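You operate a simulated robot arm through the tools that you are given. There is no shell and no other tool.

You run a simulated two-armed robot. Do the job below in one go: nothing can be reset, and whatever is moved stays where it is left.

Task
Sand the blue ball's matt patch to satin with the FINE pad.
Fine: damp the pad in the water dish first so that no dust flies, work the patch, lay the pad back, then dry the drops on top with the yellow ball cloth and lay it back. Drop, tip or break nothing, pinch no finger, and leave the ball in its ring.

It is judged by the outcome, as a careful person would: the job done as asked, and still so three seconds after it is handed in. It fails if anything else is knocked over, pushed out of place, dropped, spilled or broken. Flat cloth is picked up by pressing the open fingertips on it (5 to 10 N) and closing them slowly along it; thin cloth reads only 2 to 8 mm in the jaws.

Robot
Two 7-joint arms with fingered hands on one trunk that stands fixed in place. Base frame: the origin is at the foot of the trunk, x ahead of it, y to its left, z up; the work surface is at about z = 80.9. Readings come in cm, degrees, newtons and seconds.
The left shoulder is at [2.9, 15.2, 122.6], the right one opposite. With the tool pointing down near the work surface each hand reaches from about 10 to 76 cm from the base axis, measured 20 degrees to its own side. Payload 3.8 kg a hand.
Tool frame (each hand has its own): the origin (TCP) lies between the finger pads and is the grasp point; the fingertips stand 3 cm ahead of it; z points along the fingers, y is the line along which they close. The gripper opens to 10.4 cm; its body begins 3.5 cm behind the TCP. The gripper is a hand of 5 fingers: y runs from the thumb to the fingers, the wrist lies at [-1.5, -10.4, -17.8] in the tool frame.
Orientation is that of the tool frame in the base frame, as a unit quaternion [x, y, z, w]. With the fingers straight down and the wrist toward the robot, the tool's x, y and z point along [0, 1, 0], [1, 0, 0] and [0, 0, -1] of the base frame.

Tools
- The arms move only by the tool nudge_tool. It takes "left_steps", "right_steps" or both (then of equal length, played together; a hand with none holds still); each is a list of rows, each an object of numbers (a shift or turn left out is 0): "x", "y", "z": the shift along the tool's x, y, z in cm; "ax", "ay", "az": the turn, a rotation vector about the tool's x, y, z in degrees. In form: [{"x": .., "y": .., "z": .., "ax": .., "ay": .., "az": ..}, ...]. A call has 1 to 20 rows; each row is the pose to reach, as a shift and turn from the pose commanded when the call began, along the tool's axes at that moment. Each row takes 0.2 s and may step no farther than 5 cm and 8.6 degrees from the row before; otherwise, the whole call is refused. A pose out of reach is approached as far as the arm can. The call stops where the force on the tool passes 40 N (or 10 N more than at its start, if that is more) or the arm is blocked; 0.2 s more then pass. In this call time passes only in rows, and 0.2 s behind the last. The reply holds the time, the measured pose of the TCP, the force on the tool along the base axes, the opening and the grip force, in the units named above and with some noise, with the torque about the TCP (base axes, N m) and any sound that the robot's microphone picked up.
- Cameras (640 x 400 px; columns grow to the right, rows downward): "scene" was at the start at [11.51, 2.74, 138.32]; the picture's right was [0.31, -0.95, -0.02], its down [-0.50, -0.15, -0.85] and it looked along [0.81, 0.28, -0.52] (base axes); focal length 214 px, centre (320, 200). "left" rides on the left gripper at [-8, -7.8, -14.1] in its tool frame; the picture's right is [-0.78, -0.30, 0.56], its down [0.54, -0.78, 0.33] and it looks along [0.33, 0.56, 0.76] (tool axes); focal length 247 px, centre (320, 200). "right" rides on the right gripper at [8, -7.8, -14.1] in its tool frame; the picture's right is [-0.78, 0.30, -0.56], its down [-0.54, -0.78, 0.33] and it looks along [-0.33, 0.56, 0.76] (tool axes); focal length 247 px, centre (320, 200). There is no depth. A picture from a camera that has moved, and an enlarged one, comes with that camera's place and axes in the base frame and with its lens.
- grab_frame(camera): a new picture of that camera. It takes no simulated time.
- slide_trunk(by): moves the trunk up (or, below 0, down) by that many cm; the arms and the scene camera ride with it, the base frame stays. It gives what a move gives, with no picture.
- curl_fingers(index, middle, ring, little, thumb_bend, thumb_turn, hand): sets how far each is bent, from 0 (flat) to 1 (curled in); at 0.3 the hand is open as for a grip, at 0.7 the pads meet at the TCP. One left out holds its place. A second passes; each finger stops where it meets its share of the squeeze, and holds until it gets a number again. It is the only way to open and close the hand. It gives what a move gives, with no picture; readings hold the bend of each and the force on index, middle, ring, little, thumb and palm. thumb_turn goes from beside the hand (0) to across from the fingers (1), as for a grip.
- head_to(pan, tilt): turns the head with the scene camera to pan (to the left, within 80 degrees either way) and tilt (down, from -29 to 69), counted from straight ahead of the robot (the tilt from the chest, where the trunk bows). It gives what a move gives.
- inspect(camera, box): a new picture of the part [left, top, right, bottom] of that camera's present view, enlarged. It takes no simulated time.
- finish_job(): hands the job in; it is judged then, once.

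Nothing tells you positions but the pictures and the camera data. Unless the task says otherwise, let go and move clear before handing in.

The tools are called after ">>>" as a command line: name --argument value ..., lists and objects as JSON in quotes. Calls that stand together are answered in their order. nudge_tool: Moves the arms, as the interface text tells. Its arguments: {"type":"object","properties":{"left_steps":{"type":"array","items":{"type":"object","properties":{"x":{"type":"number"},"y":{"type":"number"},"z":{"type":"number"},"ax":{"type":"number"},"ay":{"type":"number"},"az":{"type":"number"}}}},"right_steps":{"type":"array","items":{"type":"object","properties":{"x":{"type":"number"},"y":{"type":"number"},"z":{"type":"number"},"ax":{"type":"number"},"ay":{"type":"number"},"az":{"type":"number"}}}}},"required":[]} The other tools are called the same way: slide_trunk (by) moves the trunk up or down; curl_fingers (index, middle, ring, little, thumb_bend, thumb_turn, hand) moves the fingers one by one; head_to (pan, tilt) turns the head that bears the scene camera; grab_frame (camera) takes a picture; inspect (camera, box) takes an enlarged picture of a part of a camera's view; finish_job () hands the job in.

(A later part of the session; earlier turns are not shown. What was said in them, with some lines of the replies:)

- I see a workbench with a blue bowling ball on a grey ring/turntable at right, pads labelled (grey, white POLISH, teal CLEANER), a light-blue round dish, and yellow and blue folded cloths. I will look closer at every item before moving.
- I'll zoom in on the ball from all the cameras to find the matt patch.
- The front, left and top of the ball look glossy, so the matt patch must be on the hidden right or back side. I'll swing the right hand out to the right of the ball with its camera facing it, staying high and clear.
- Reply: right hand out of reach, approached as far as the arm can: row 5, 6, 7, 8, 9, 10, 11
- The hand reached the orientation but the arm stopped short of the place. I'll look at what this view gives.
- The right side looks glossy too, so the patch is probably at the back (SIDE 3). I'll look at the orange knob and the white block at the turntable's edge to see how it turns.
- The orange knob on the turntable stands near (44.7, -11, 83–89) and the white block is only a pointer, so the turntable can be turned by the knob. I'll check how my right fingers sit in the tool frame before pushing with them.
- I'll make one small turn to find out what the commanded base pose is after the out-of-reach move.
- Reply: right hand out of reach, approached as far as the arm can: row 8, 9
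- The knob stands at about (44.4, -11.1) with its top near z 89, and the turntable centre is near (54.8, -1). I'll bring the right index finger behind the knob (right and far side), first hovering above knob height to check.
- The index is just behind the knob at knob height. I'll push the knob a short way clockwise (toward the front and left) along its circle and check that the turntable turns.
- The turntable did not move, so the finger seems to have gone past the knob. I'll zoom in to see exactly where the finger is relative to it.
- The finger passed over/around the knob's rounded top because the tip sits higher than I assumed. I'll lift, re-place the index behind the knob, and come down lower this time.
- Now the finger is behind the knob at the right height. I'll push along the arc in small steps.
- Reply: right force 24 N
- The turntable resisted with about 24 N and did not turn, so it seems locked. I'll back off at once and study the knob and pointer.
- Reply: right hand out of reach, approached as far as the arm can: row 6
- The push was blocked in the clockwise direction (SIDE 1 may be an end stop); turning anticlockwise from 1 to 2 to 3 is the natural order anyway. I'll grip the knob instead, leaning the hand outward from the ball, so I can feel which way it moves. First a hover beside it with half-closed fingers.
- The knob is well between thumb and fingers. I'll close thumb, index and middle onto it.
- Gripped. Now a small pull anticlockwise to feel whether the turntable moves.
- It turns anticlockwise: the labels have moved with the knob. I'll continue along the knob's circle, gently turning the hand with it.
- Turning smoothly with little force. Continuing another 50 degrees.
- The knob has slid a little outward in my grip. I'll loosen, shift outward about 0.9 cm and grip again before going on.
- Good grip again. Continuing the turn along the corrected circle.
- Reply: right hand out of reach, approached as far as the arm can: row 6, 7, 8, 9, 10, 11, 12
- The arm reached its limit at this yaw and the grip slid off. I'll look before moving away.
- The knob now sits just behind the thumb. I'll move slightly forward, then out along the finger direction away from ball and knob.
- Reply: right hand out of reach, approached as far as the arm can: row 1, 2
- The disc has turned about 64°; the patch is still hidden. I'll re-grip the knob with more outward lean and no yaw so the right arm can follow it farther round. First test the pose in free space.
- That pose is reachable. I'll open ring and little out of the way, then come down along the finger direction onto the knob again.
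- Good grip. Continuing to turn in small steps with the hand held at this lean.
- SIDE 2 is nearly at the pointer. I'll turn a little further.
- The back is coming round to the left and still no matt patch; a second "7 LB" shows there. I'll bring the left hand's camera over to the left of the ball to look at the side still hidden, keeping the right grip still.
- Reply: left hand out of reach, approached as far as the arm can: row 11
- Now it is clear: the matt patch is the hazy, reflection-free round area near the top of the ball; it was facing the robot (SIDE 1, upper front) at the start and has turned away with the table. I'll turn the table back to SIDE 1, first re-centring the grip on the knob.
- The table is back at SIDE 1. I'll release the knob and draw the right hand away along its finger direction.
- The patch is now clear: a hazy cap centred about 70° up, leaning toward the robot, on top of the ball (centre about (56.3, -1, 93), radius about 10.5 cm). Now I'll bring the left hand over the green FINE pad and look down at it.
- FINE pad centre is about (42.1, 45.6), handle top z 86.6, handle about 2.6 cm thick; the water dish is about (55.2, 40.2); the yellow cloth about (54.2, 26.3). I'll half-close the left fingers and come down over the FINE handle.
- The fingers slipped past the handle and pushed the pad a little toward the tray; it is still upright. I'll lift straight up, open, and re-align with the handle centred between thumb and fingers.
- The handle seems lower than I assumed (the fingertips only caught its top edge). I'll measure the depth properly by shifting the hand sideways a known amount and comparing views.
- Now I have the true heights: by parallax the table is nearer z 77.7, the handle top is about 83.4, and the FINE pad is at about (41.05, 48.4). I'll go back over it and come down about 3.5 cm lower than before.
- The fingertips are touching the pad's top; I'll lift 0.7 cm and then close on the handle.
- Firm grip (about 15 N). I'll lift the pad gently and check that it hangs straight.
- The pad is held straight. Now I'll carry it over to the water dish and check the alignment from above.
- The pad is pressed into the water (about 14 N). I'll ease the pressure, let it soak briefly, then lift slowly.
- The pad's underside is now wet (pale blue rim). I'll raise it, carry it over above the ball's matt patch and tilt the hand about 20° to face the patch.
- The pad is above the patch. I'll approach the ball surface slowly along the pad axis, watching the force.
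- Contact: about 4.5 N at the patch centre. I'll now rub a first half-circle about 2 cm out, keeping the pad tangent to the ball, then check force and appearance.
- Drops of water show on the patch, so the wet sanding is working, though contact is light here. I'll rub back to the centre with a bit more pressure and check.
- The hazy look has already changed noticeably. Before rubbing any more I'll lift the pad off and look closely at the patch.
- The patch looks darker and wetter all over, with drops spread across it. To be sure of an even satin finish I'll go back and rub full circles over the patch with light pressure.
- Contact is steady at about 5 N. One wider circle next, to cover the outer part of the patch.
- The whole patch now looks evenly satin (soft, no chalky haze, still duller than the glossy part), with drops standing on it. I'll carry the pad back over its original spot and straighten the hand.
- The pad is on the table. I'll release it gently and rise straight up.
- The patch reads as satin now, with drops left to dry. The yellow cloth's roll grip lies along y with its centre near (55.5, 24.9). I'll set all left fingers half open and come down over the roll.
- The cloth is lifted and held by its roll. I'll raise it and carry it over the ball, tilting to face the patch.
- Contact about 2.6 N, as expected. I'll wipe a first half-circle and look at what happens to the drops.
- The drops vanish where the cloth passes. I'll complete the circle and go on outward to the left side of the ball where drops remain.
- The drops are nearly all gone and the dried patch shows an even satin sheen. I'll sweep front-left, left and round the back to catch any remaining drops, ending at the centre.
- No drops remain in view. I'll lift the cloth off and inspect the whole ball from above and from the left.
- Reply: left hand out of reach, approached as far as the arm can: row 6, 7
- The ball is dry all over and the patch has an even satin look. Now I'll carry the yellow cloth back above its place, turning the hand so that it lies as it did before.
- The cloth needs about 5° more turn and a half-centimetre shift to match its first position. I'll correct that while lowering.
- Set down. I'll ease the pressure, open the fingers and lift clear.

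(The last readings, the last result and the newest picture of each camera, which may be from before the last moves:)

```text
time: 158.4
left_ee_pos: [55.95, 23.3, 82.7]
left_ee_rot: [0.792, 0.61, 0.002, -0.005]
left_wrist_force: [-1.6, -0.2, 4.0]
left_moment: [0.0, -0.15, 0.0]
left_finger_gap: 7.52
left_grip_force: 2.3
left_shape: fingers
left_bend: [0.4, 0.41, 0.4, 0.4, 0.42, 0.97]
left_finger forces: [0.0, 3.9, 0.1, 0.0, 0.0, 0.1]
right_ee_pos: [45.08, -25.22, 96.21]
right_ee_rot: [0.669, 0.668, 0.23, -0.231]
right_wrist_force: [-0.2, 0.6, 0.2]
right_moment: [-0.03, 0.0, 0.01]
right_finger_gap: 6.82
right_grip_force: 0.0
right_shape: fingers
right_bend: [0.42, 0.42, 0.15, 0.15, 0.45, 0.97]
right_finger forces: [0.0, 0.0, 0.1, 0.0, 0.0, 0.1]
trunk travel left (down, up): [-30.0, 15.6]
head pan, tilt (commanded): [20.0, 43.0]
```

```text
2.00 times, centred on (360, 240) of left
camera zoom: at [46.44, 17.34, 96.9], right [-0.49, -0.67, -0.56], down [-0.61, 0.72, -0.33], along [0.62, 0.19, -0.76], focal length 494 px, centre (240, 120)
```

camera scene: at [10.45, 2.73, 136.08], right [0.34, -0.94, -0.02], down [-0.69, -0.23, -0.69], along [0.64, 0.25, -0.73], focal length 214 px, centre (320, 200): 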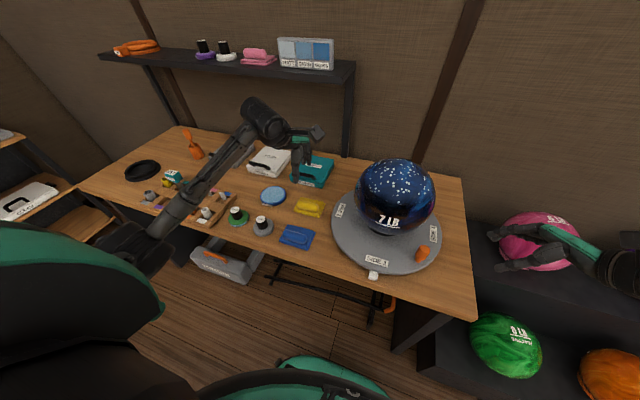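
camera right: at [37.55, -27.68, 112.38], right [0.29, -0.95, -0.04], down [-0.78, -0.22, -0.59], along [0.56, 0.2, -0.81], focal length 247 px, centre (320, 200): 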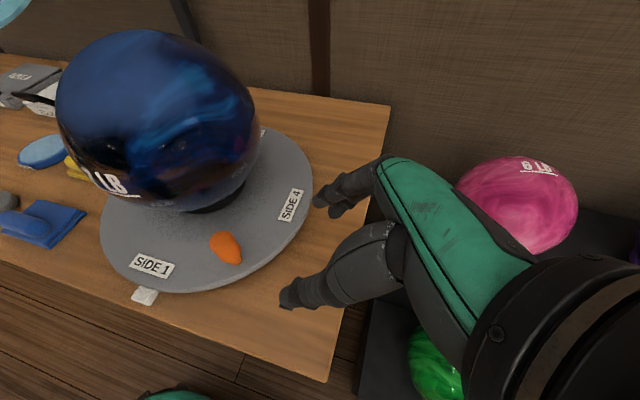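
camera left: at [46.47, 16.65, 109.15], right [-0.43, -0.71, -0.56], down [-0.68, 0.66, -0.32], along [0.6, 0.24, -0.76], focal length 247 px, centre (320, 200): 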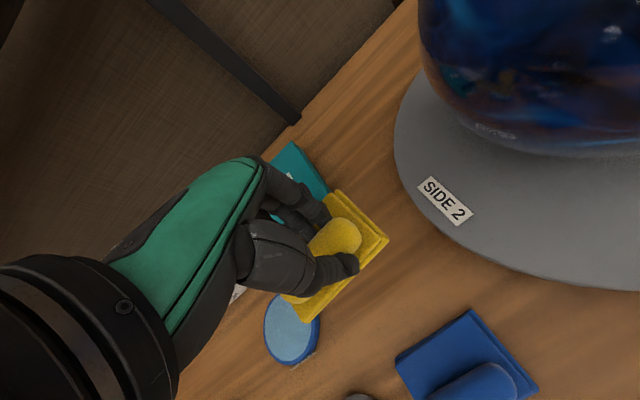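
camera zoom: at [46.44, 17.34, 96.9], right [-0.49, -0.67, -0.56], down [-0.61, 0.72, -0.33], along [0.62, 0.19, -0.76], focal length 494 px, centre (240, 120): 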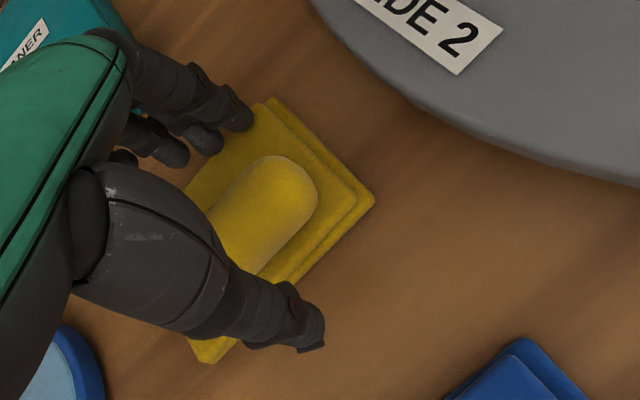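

>>> nudge_tool --left_steps '[{"z": -0.8}, {"z": -2}, {"z": -4}, {"z": -7}, {"z": -11}, {"z": -15}, {"y": -3, "z": -18}, {"y": -6, "z": -20}]'

>>> inspect --camera "scene" --box '[270, 180, 350, 250]'

>>> grab_frame --camera "scene"

>>> grab_frame --camera "left"

```text
time: 160.2
left_ee_pos: [50.07, 24.54, 102.7]
left_ee_rot: [0.792, 0.61, 0.001, -0.004]
left_wrist_force: [-0.3, 0.2, 0.0]
left_moment: [0.01, -0.03, 0.06]
left_finger_gap: 7.55
left_grip_force: 0.0
left_shape: fingers
left_bend: [0.4, 0.4, 0.4, 0.4, 0.42, 0.97]
left_finger forces: [0.1, 0.1, 0.0, 0.0, 0.1, 0.0]
right_ee_pos: [45.18, -25.19, 96.4]
right_ee_rot: [0.669, 0.668, 0.23, -0.23]
right_wrist_force: [-0.3, -0.7, 0.7]
right_moment: [-0.04, 0.03, 0.01]
right_finger_gap: 6.87
right_grip_force: 0.0
right_shape: fingers
right_bend: [0.42, 0.42, 0.15, 0.15, 0.45, 0.97]
right_finger forces: [0.0, 0.0, 0.0, 0.1, 0.0, 0.0]
trunk travel left (down, up): [-30.0, 15.6]
head pan, tilt (commanded): [20.0, 43.0]
```

```text
5.71 times, centred on (310, 215) of scene
camera zoom: at [10.38, 2.74, 136.09], right [0.34, -0.94, -0.02], down [-0.69, -0.23, -0.69], along [0.64, 0.25, -0.73], focal length 1226 px, centre (377, 114)
```

zoom: 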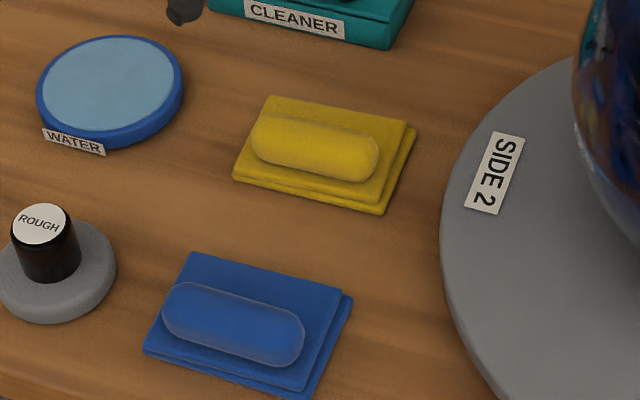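

```text
taken
camera scene: at [10.38, 2.74, 136.09], right [0.34, -0.94, -0.02], down [-0.69, -0.23, -0.69], along [0.64, 0.25, -0.73], focal length 214 px, centre (320, 200)
```

scene: 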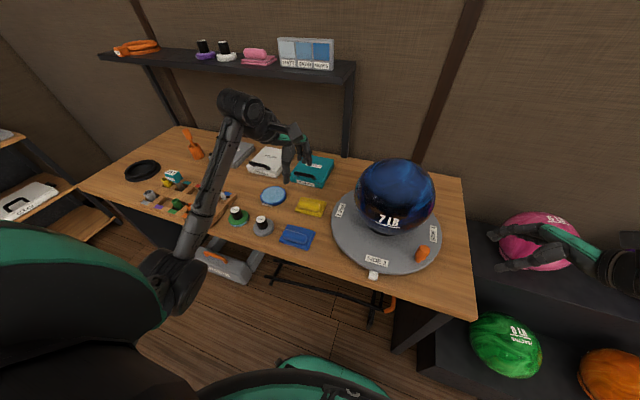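

```text
taken
camera left: at [40.5, 18.64, 116.92], right [-0.49, -0.67, -0.56], down [-0.61, 0.72, -0.33], along [0.62, 0.19, -0.76], focal length 247 px, centre (320, 200)
```

left: 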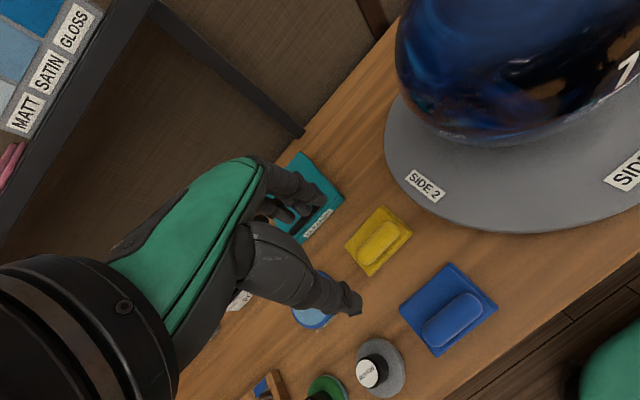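

Cloth and pad are back in place. I'll look from the same head angle as at the start for a direct comparison of the patch and the whole scene, after drawing the left hand clear.

>>> nudge_tool --left_steps '[{"x": 1, "y": -3, "z": -4, "az": -4}, {"x": 2.5, "y": -6, "z": -8, "az": -8}, {"x": 4, "y": -9, "z": -11.5, "az": -12}, {"x": 5.5, "y": -12, "z": -15, "az": -16}, {"x": 7, "y": -14.5, "z": -18.5, "az": -16}, {"x": 8, "y": -16, "z": -22, "az": -16}]'

>>> head_to --pan 18.2 --tilt 27.9

>>> grab_frame --camera "scene"

>>> inspect --camera "scene" --box '[340, 215, 440, 310]'

>>> inspect --camera "scene" --box '[180, 190, 340, 290]'

>>> inspect --camera "scene" --box '[100, 220, 260, 320]'

```text
refused: row 1 steps farther than a row can; nothing moved
```

```text
time: 161.0
left_ee_pos: [50.2, 24.56, 102.74]
left_ee_rot: [0.792, 0.61, 0.001, -0.004]
left_wrist_force: [0.7, -0.2, 0.3]
left_moment: [-0.02, -0.02, -0.02]
left_finger_gap: 7.56
left_grip_force: 0.1
left_shape: fingers
left_bend: [0.4, 0.4, 0.4, 0.4, 0.42, 0.97]
left_finger forces: [0.0, 0.0, 0.0, 0.1, 0.1, 0.0]
right_ee_pos: [45.15, -25.26, 96.34]
right_ee_rot: [0.669, 0.668, 0.231, -0.23]
right_wrist_force: [-0.4, 0.2, -0.2]
right_moment: [0.0, 0.01, 0.02]
right_finger_gap: 6.87
right_grip_force: 0.0
right_shape: fingers
right_bend: [0.42, 0.42, 0.15, 0.15, 0.45, 0.97]
right_finger forces: [0.0, 0.0, 0.0, 0.1, 0.0, 0.1]
trunk travel left (down, up): [-30.0, 15.6]
head pan, tilt (commanded): [18.2, 27.9]
```

```text
taken
camera scene: at [11.54, 2.7, 138.32], right [0.31, -0.95, -0.02], down [-0.5, -0.15, -0.85], along [0.81, 0.28, -0.52], focal length 214 px, centre (320, 200)
```

scene: 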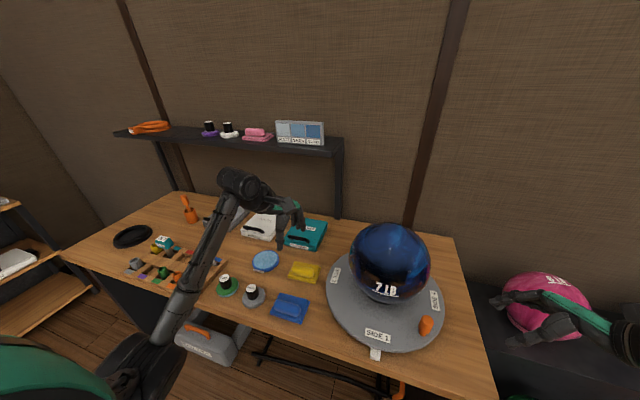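

```text
4.21 times, centred on (390, 262) of scene
camera zoom: at [11.54, 2.7, 138.32], right [0.31, -0.95, -0.02], down [-0.5, -0.15, -0.85], along [0.81, 0.28, -0.52], focal length 903 px, centre (25, -63)
```

zoom: 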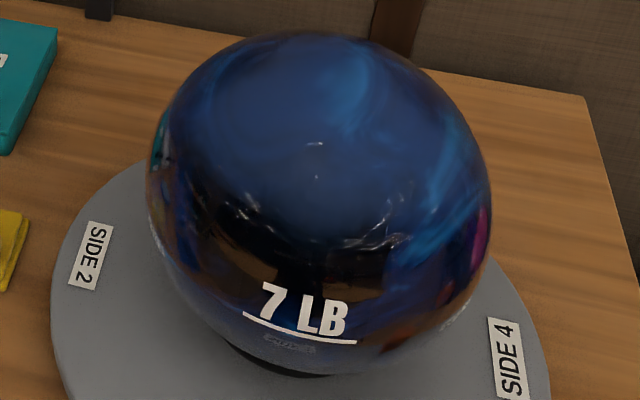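

```text
4.00 times, centred on (260, 240) of scene
camera zoom: at [11.54, 2.7, 138.32], right [0.31, -0.95, -0.02], down [-0.5, -0.15, -0.85], along [0.81, 0.28, -0.52], focal length 858 px, centre (560, 40)
```

zoom: 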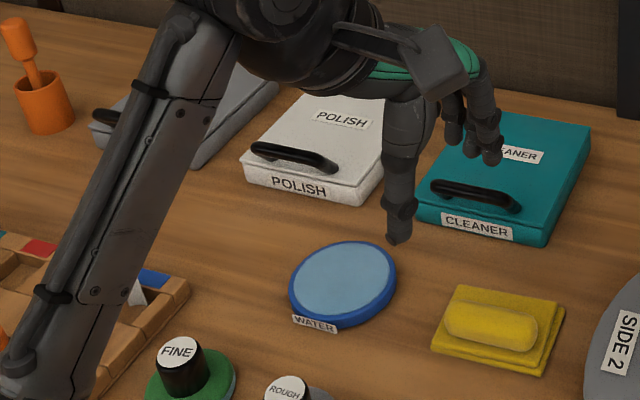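

```text
4.00 times, centred on (180, 270) of scene
camera zoom: at [11.54, 2.7, 138.32], right [0.31, -0.95, -0.02], down [-0.5, -0.15, -0.85], along [0.81, 0.28, -0.52], focal length 858 px, centre (880, -80)
```

zoom: 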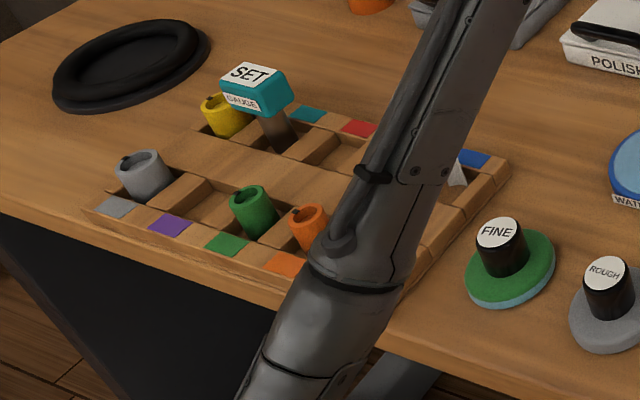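

The comparison shows the chalky haze is gone, the patch is evenly satin and dry, SIDE 1 is at the pointer, and dish, boxes, pads and cloths are in place. I'll withdraw both hands clear.

>>> nudge_tool --left_steps '[{"x": 0.5, "y": -1, "z": -4.2}, {"x": 1.2, "y": -3.2, "z": -8}, {"x": 2, "y": -6, "z": -11.5}, {"x": 3, "y": -9, "z": -14.5}, {"x": 4, "y": -12, "z": -17.5}, {"x": 5, "y": -15, "z": -20.5}, {"x": 6, "y": -17.5, "z": -23.5}]' --right_steps '[{"x": 1, "z": -1.3}, {"x": 2, "z": -2.6}, {"x": 3, "z": -3.9}, {"x": 4, "z": -5.2}, {"x": 5, "z": -6.5}, {"x": 5.6, "z": -7.2}, {"x": 6.16, "z": -7.88}]'

>>> grab_frame --camera "scene"

>>> inspect --camera "scene" --box '[100, 190, 340, 330]'

>>> inspect --camera "scene" --box '[310, 210, 470, 370]'

>>> grab_frame --camera "right"

```text
time: 162.6
left_ee_pos: [34.75, 34.59, 126.66]
left_ee_rot: [0.793, 0.61, 0.001, -0.004]
left_wrist_force: [-0.3, -0.4, 0.2]
left_moment: [0.0, -0.03, 0.02]
left_finger_gap: 7.49
left_grip_force: 0.0
left_shape: fingers
left_bend: [0.4, 0.4, 0.4, 0.4, 0.42, 0.97]
left_finger forces: [0.0, 0.0, 0.0, 0.0, 0.0, 0.0]
right_ee_pos: [45.11, -25.24, 106.33]
right_ee_rot: [0.669, 0.668, 0.23, -0.229]
right_wrist_force: [0.3, 0.5, 0.3]
right_moment: [-0.03, 0.04, -0.02]
right_finger_gap: 6.87
right_grip_force: 0.1
right_shape: fingers
right_bend: [0.42, 0.42, 0.15, 0.15, 0.45, 0.97]
right_finger forces: [0.0, 0.0, 0.1, 0.0, 0.0, 0.0]
trunk travel left (down, up): [-30.0, 15.6]
head pan, tilt (commanded): [18.2, 27.9]
```

```text
taken
camera scene: at [11.38, 2.74, 138.34], right [0.31, -0.95, -0.02], down [-0.5, -0.15, -0.85], along [0.81, 0.28, -0.52], focal length 214 px, centre (320, 200)
```

scene: 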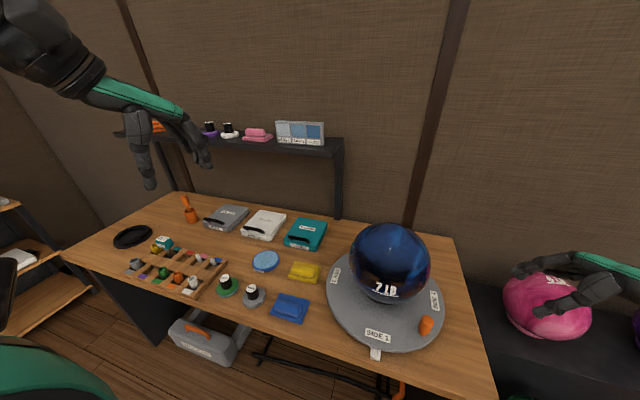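

```text
2.67 times, centred on (220, 260) of scene
camera zoom: at [11.38, 2.74, 138.34], right [0.31, -0.95, -0.02], down [-0.5, -0.15, -0.85], along [0.81, 0.28, -0.52], focal length 572 px, centre (587, 40)
```

zoom: 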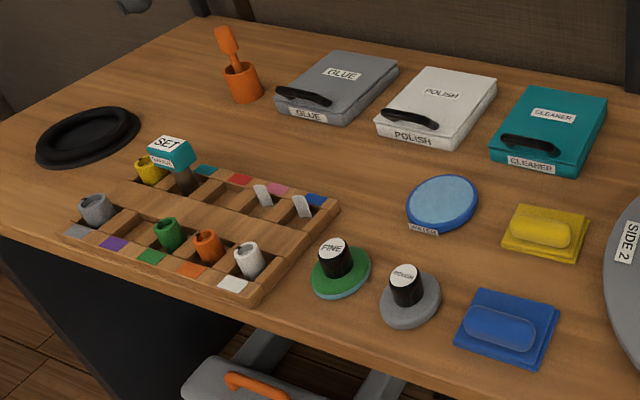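

```text
2.50 times, centred on (390, 290) of scene
camera zoom: at [11.38, 2.74, 138.34], right [0.31, -0.95, -0.02], down [-0.5, -0.15, -0.85], along [0.81, 0.28, -0.52], focal length 536 px, centre (145, -25)
```

zoom: 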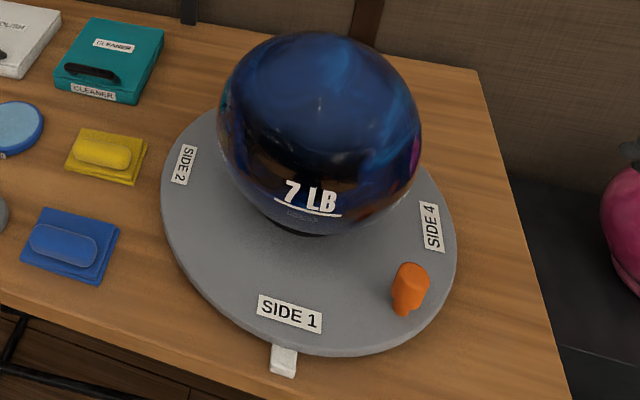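

```text
taken
camera right: at [37.48, -27.73, 122.31], right [0.29, -0.95, -0.04], down [-0.78, -0.22, -0.59], along [0.56, 0.2, -0.81], focal length 247 px, centre (320, 200)
```

right: 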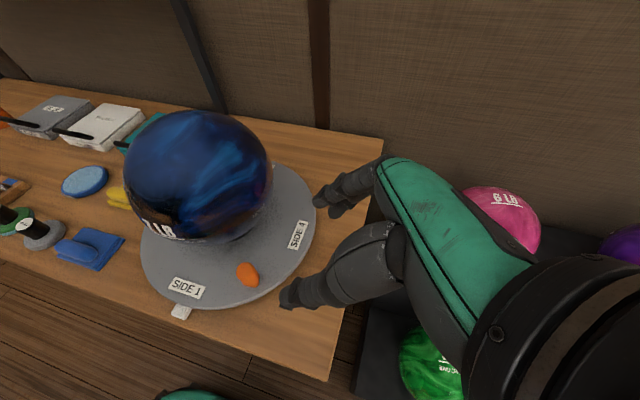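

One last look at the patch from the left hand's starting viewpoint.

>>> grab_frame --camera "left"

>>> inspect --camera "right" --box '[110, 90, 330, 300]'

>>> inspect --camera "scene" --box '[345, 218, 435, 288]'

>>> inspect --camera "scene" --box '[260, 110, 340, 160]'

```text
taken
camera left: at [25.22, 28.82, 140.83], right [-0.49, -0.67, -0.56], down [-0.61, 0.72, -0.32], along [0.62, 0.19, -0.76], focal length 247 px, centre (320, 200)
```

left: 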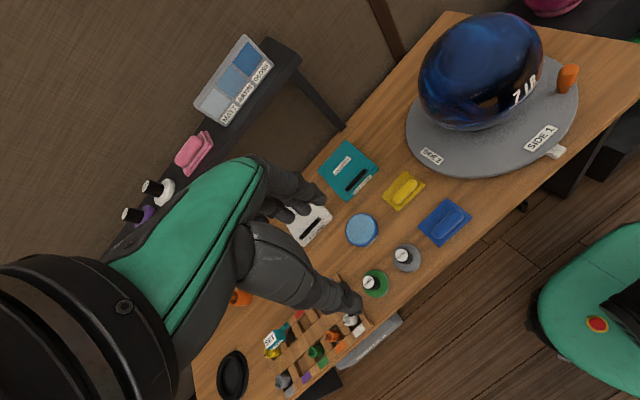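

```text
1.90 times, centred on (220, 195) of right
camera zoom: at [37.48, -27.73, 122.31], right [0.29, -0.95, -0.04], down [-0.78, -0.22, -0.59], along [0.56, 0.2, -0.81], focal length 470 px, centre (510, 210)
```

zoom: 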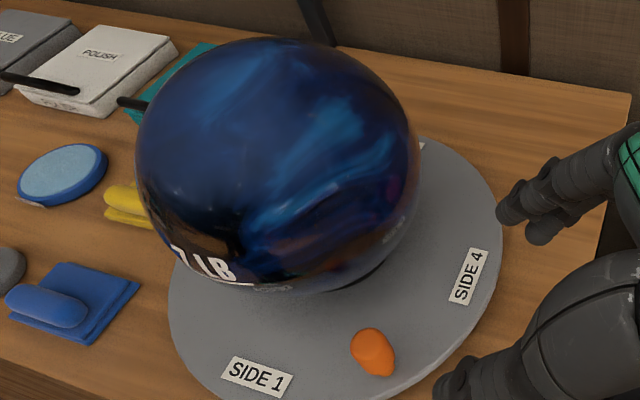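

```text
5.71 times, centred on (390, 253) of scene
camera zoom: at [11.38, 2.74, 138.34], right [0.31, -0.95, -0.02], down [-0.5, -0.15, -0.85], along [0.81, 0.28, -0.52], focal length 1226 px, centre (-80, -103)
```

zoom: 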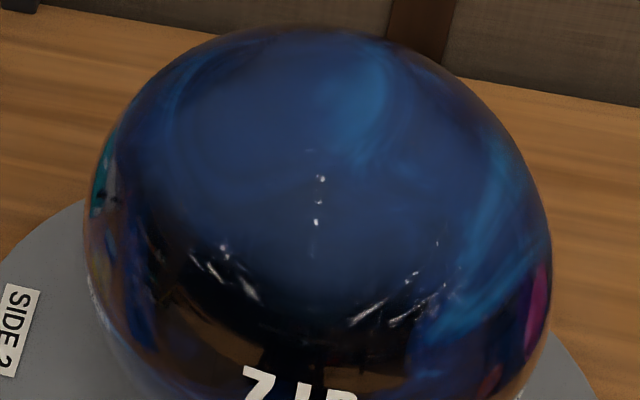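

```text
8.00 times, centred on (300, 135) of scene
camera zoom: at [11.38, 2.74, 138.34], right [0.31, -0.95, -0.02], down [-0.5, -0.15, -0.85], along [0.81, 0.28, -0.52], focal length 1716 px, centre (480, 720)
```

zoom: 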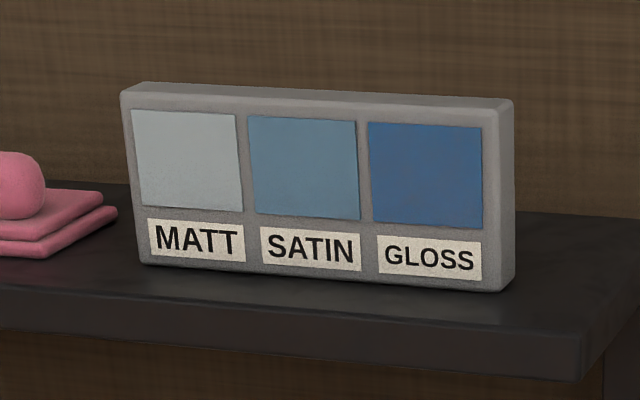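

>>> finish_job

```text
The job is handed in.
```

The blue ball's matt patch is sanded to an even satin with the damped FINE pad, and the ball is dry and still in its ring. I judged the finish by eye from the camera pictures. It sits between the old chalky haze and the glossy part of the ball.

- **Pad:** I damped it in the water dish, worked the whole patch at about 2–7 N wherever I read the force, and laid it back. It lies about half a centimetre from where it started.
- **Cloth:** I wiped the drops off with the yellow ball cloth until none showed. It is back within half a centimetre of its first place.
- **Pad pushed while gripping:** On my first grip the fingers slipped and pushed the FINE pad about 3.5 cm, up close to the tray. It stayed upright, and nothing else moved.
- **Turntable:** I took the patch to be on the far side and turned the table about 100° before seeing it was on top, facing the robot. I turned it back, and SIDE 1 is at the pointer again.

Nothing was dropped, tipped or spilled, and both hands are clear of the bench.
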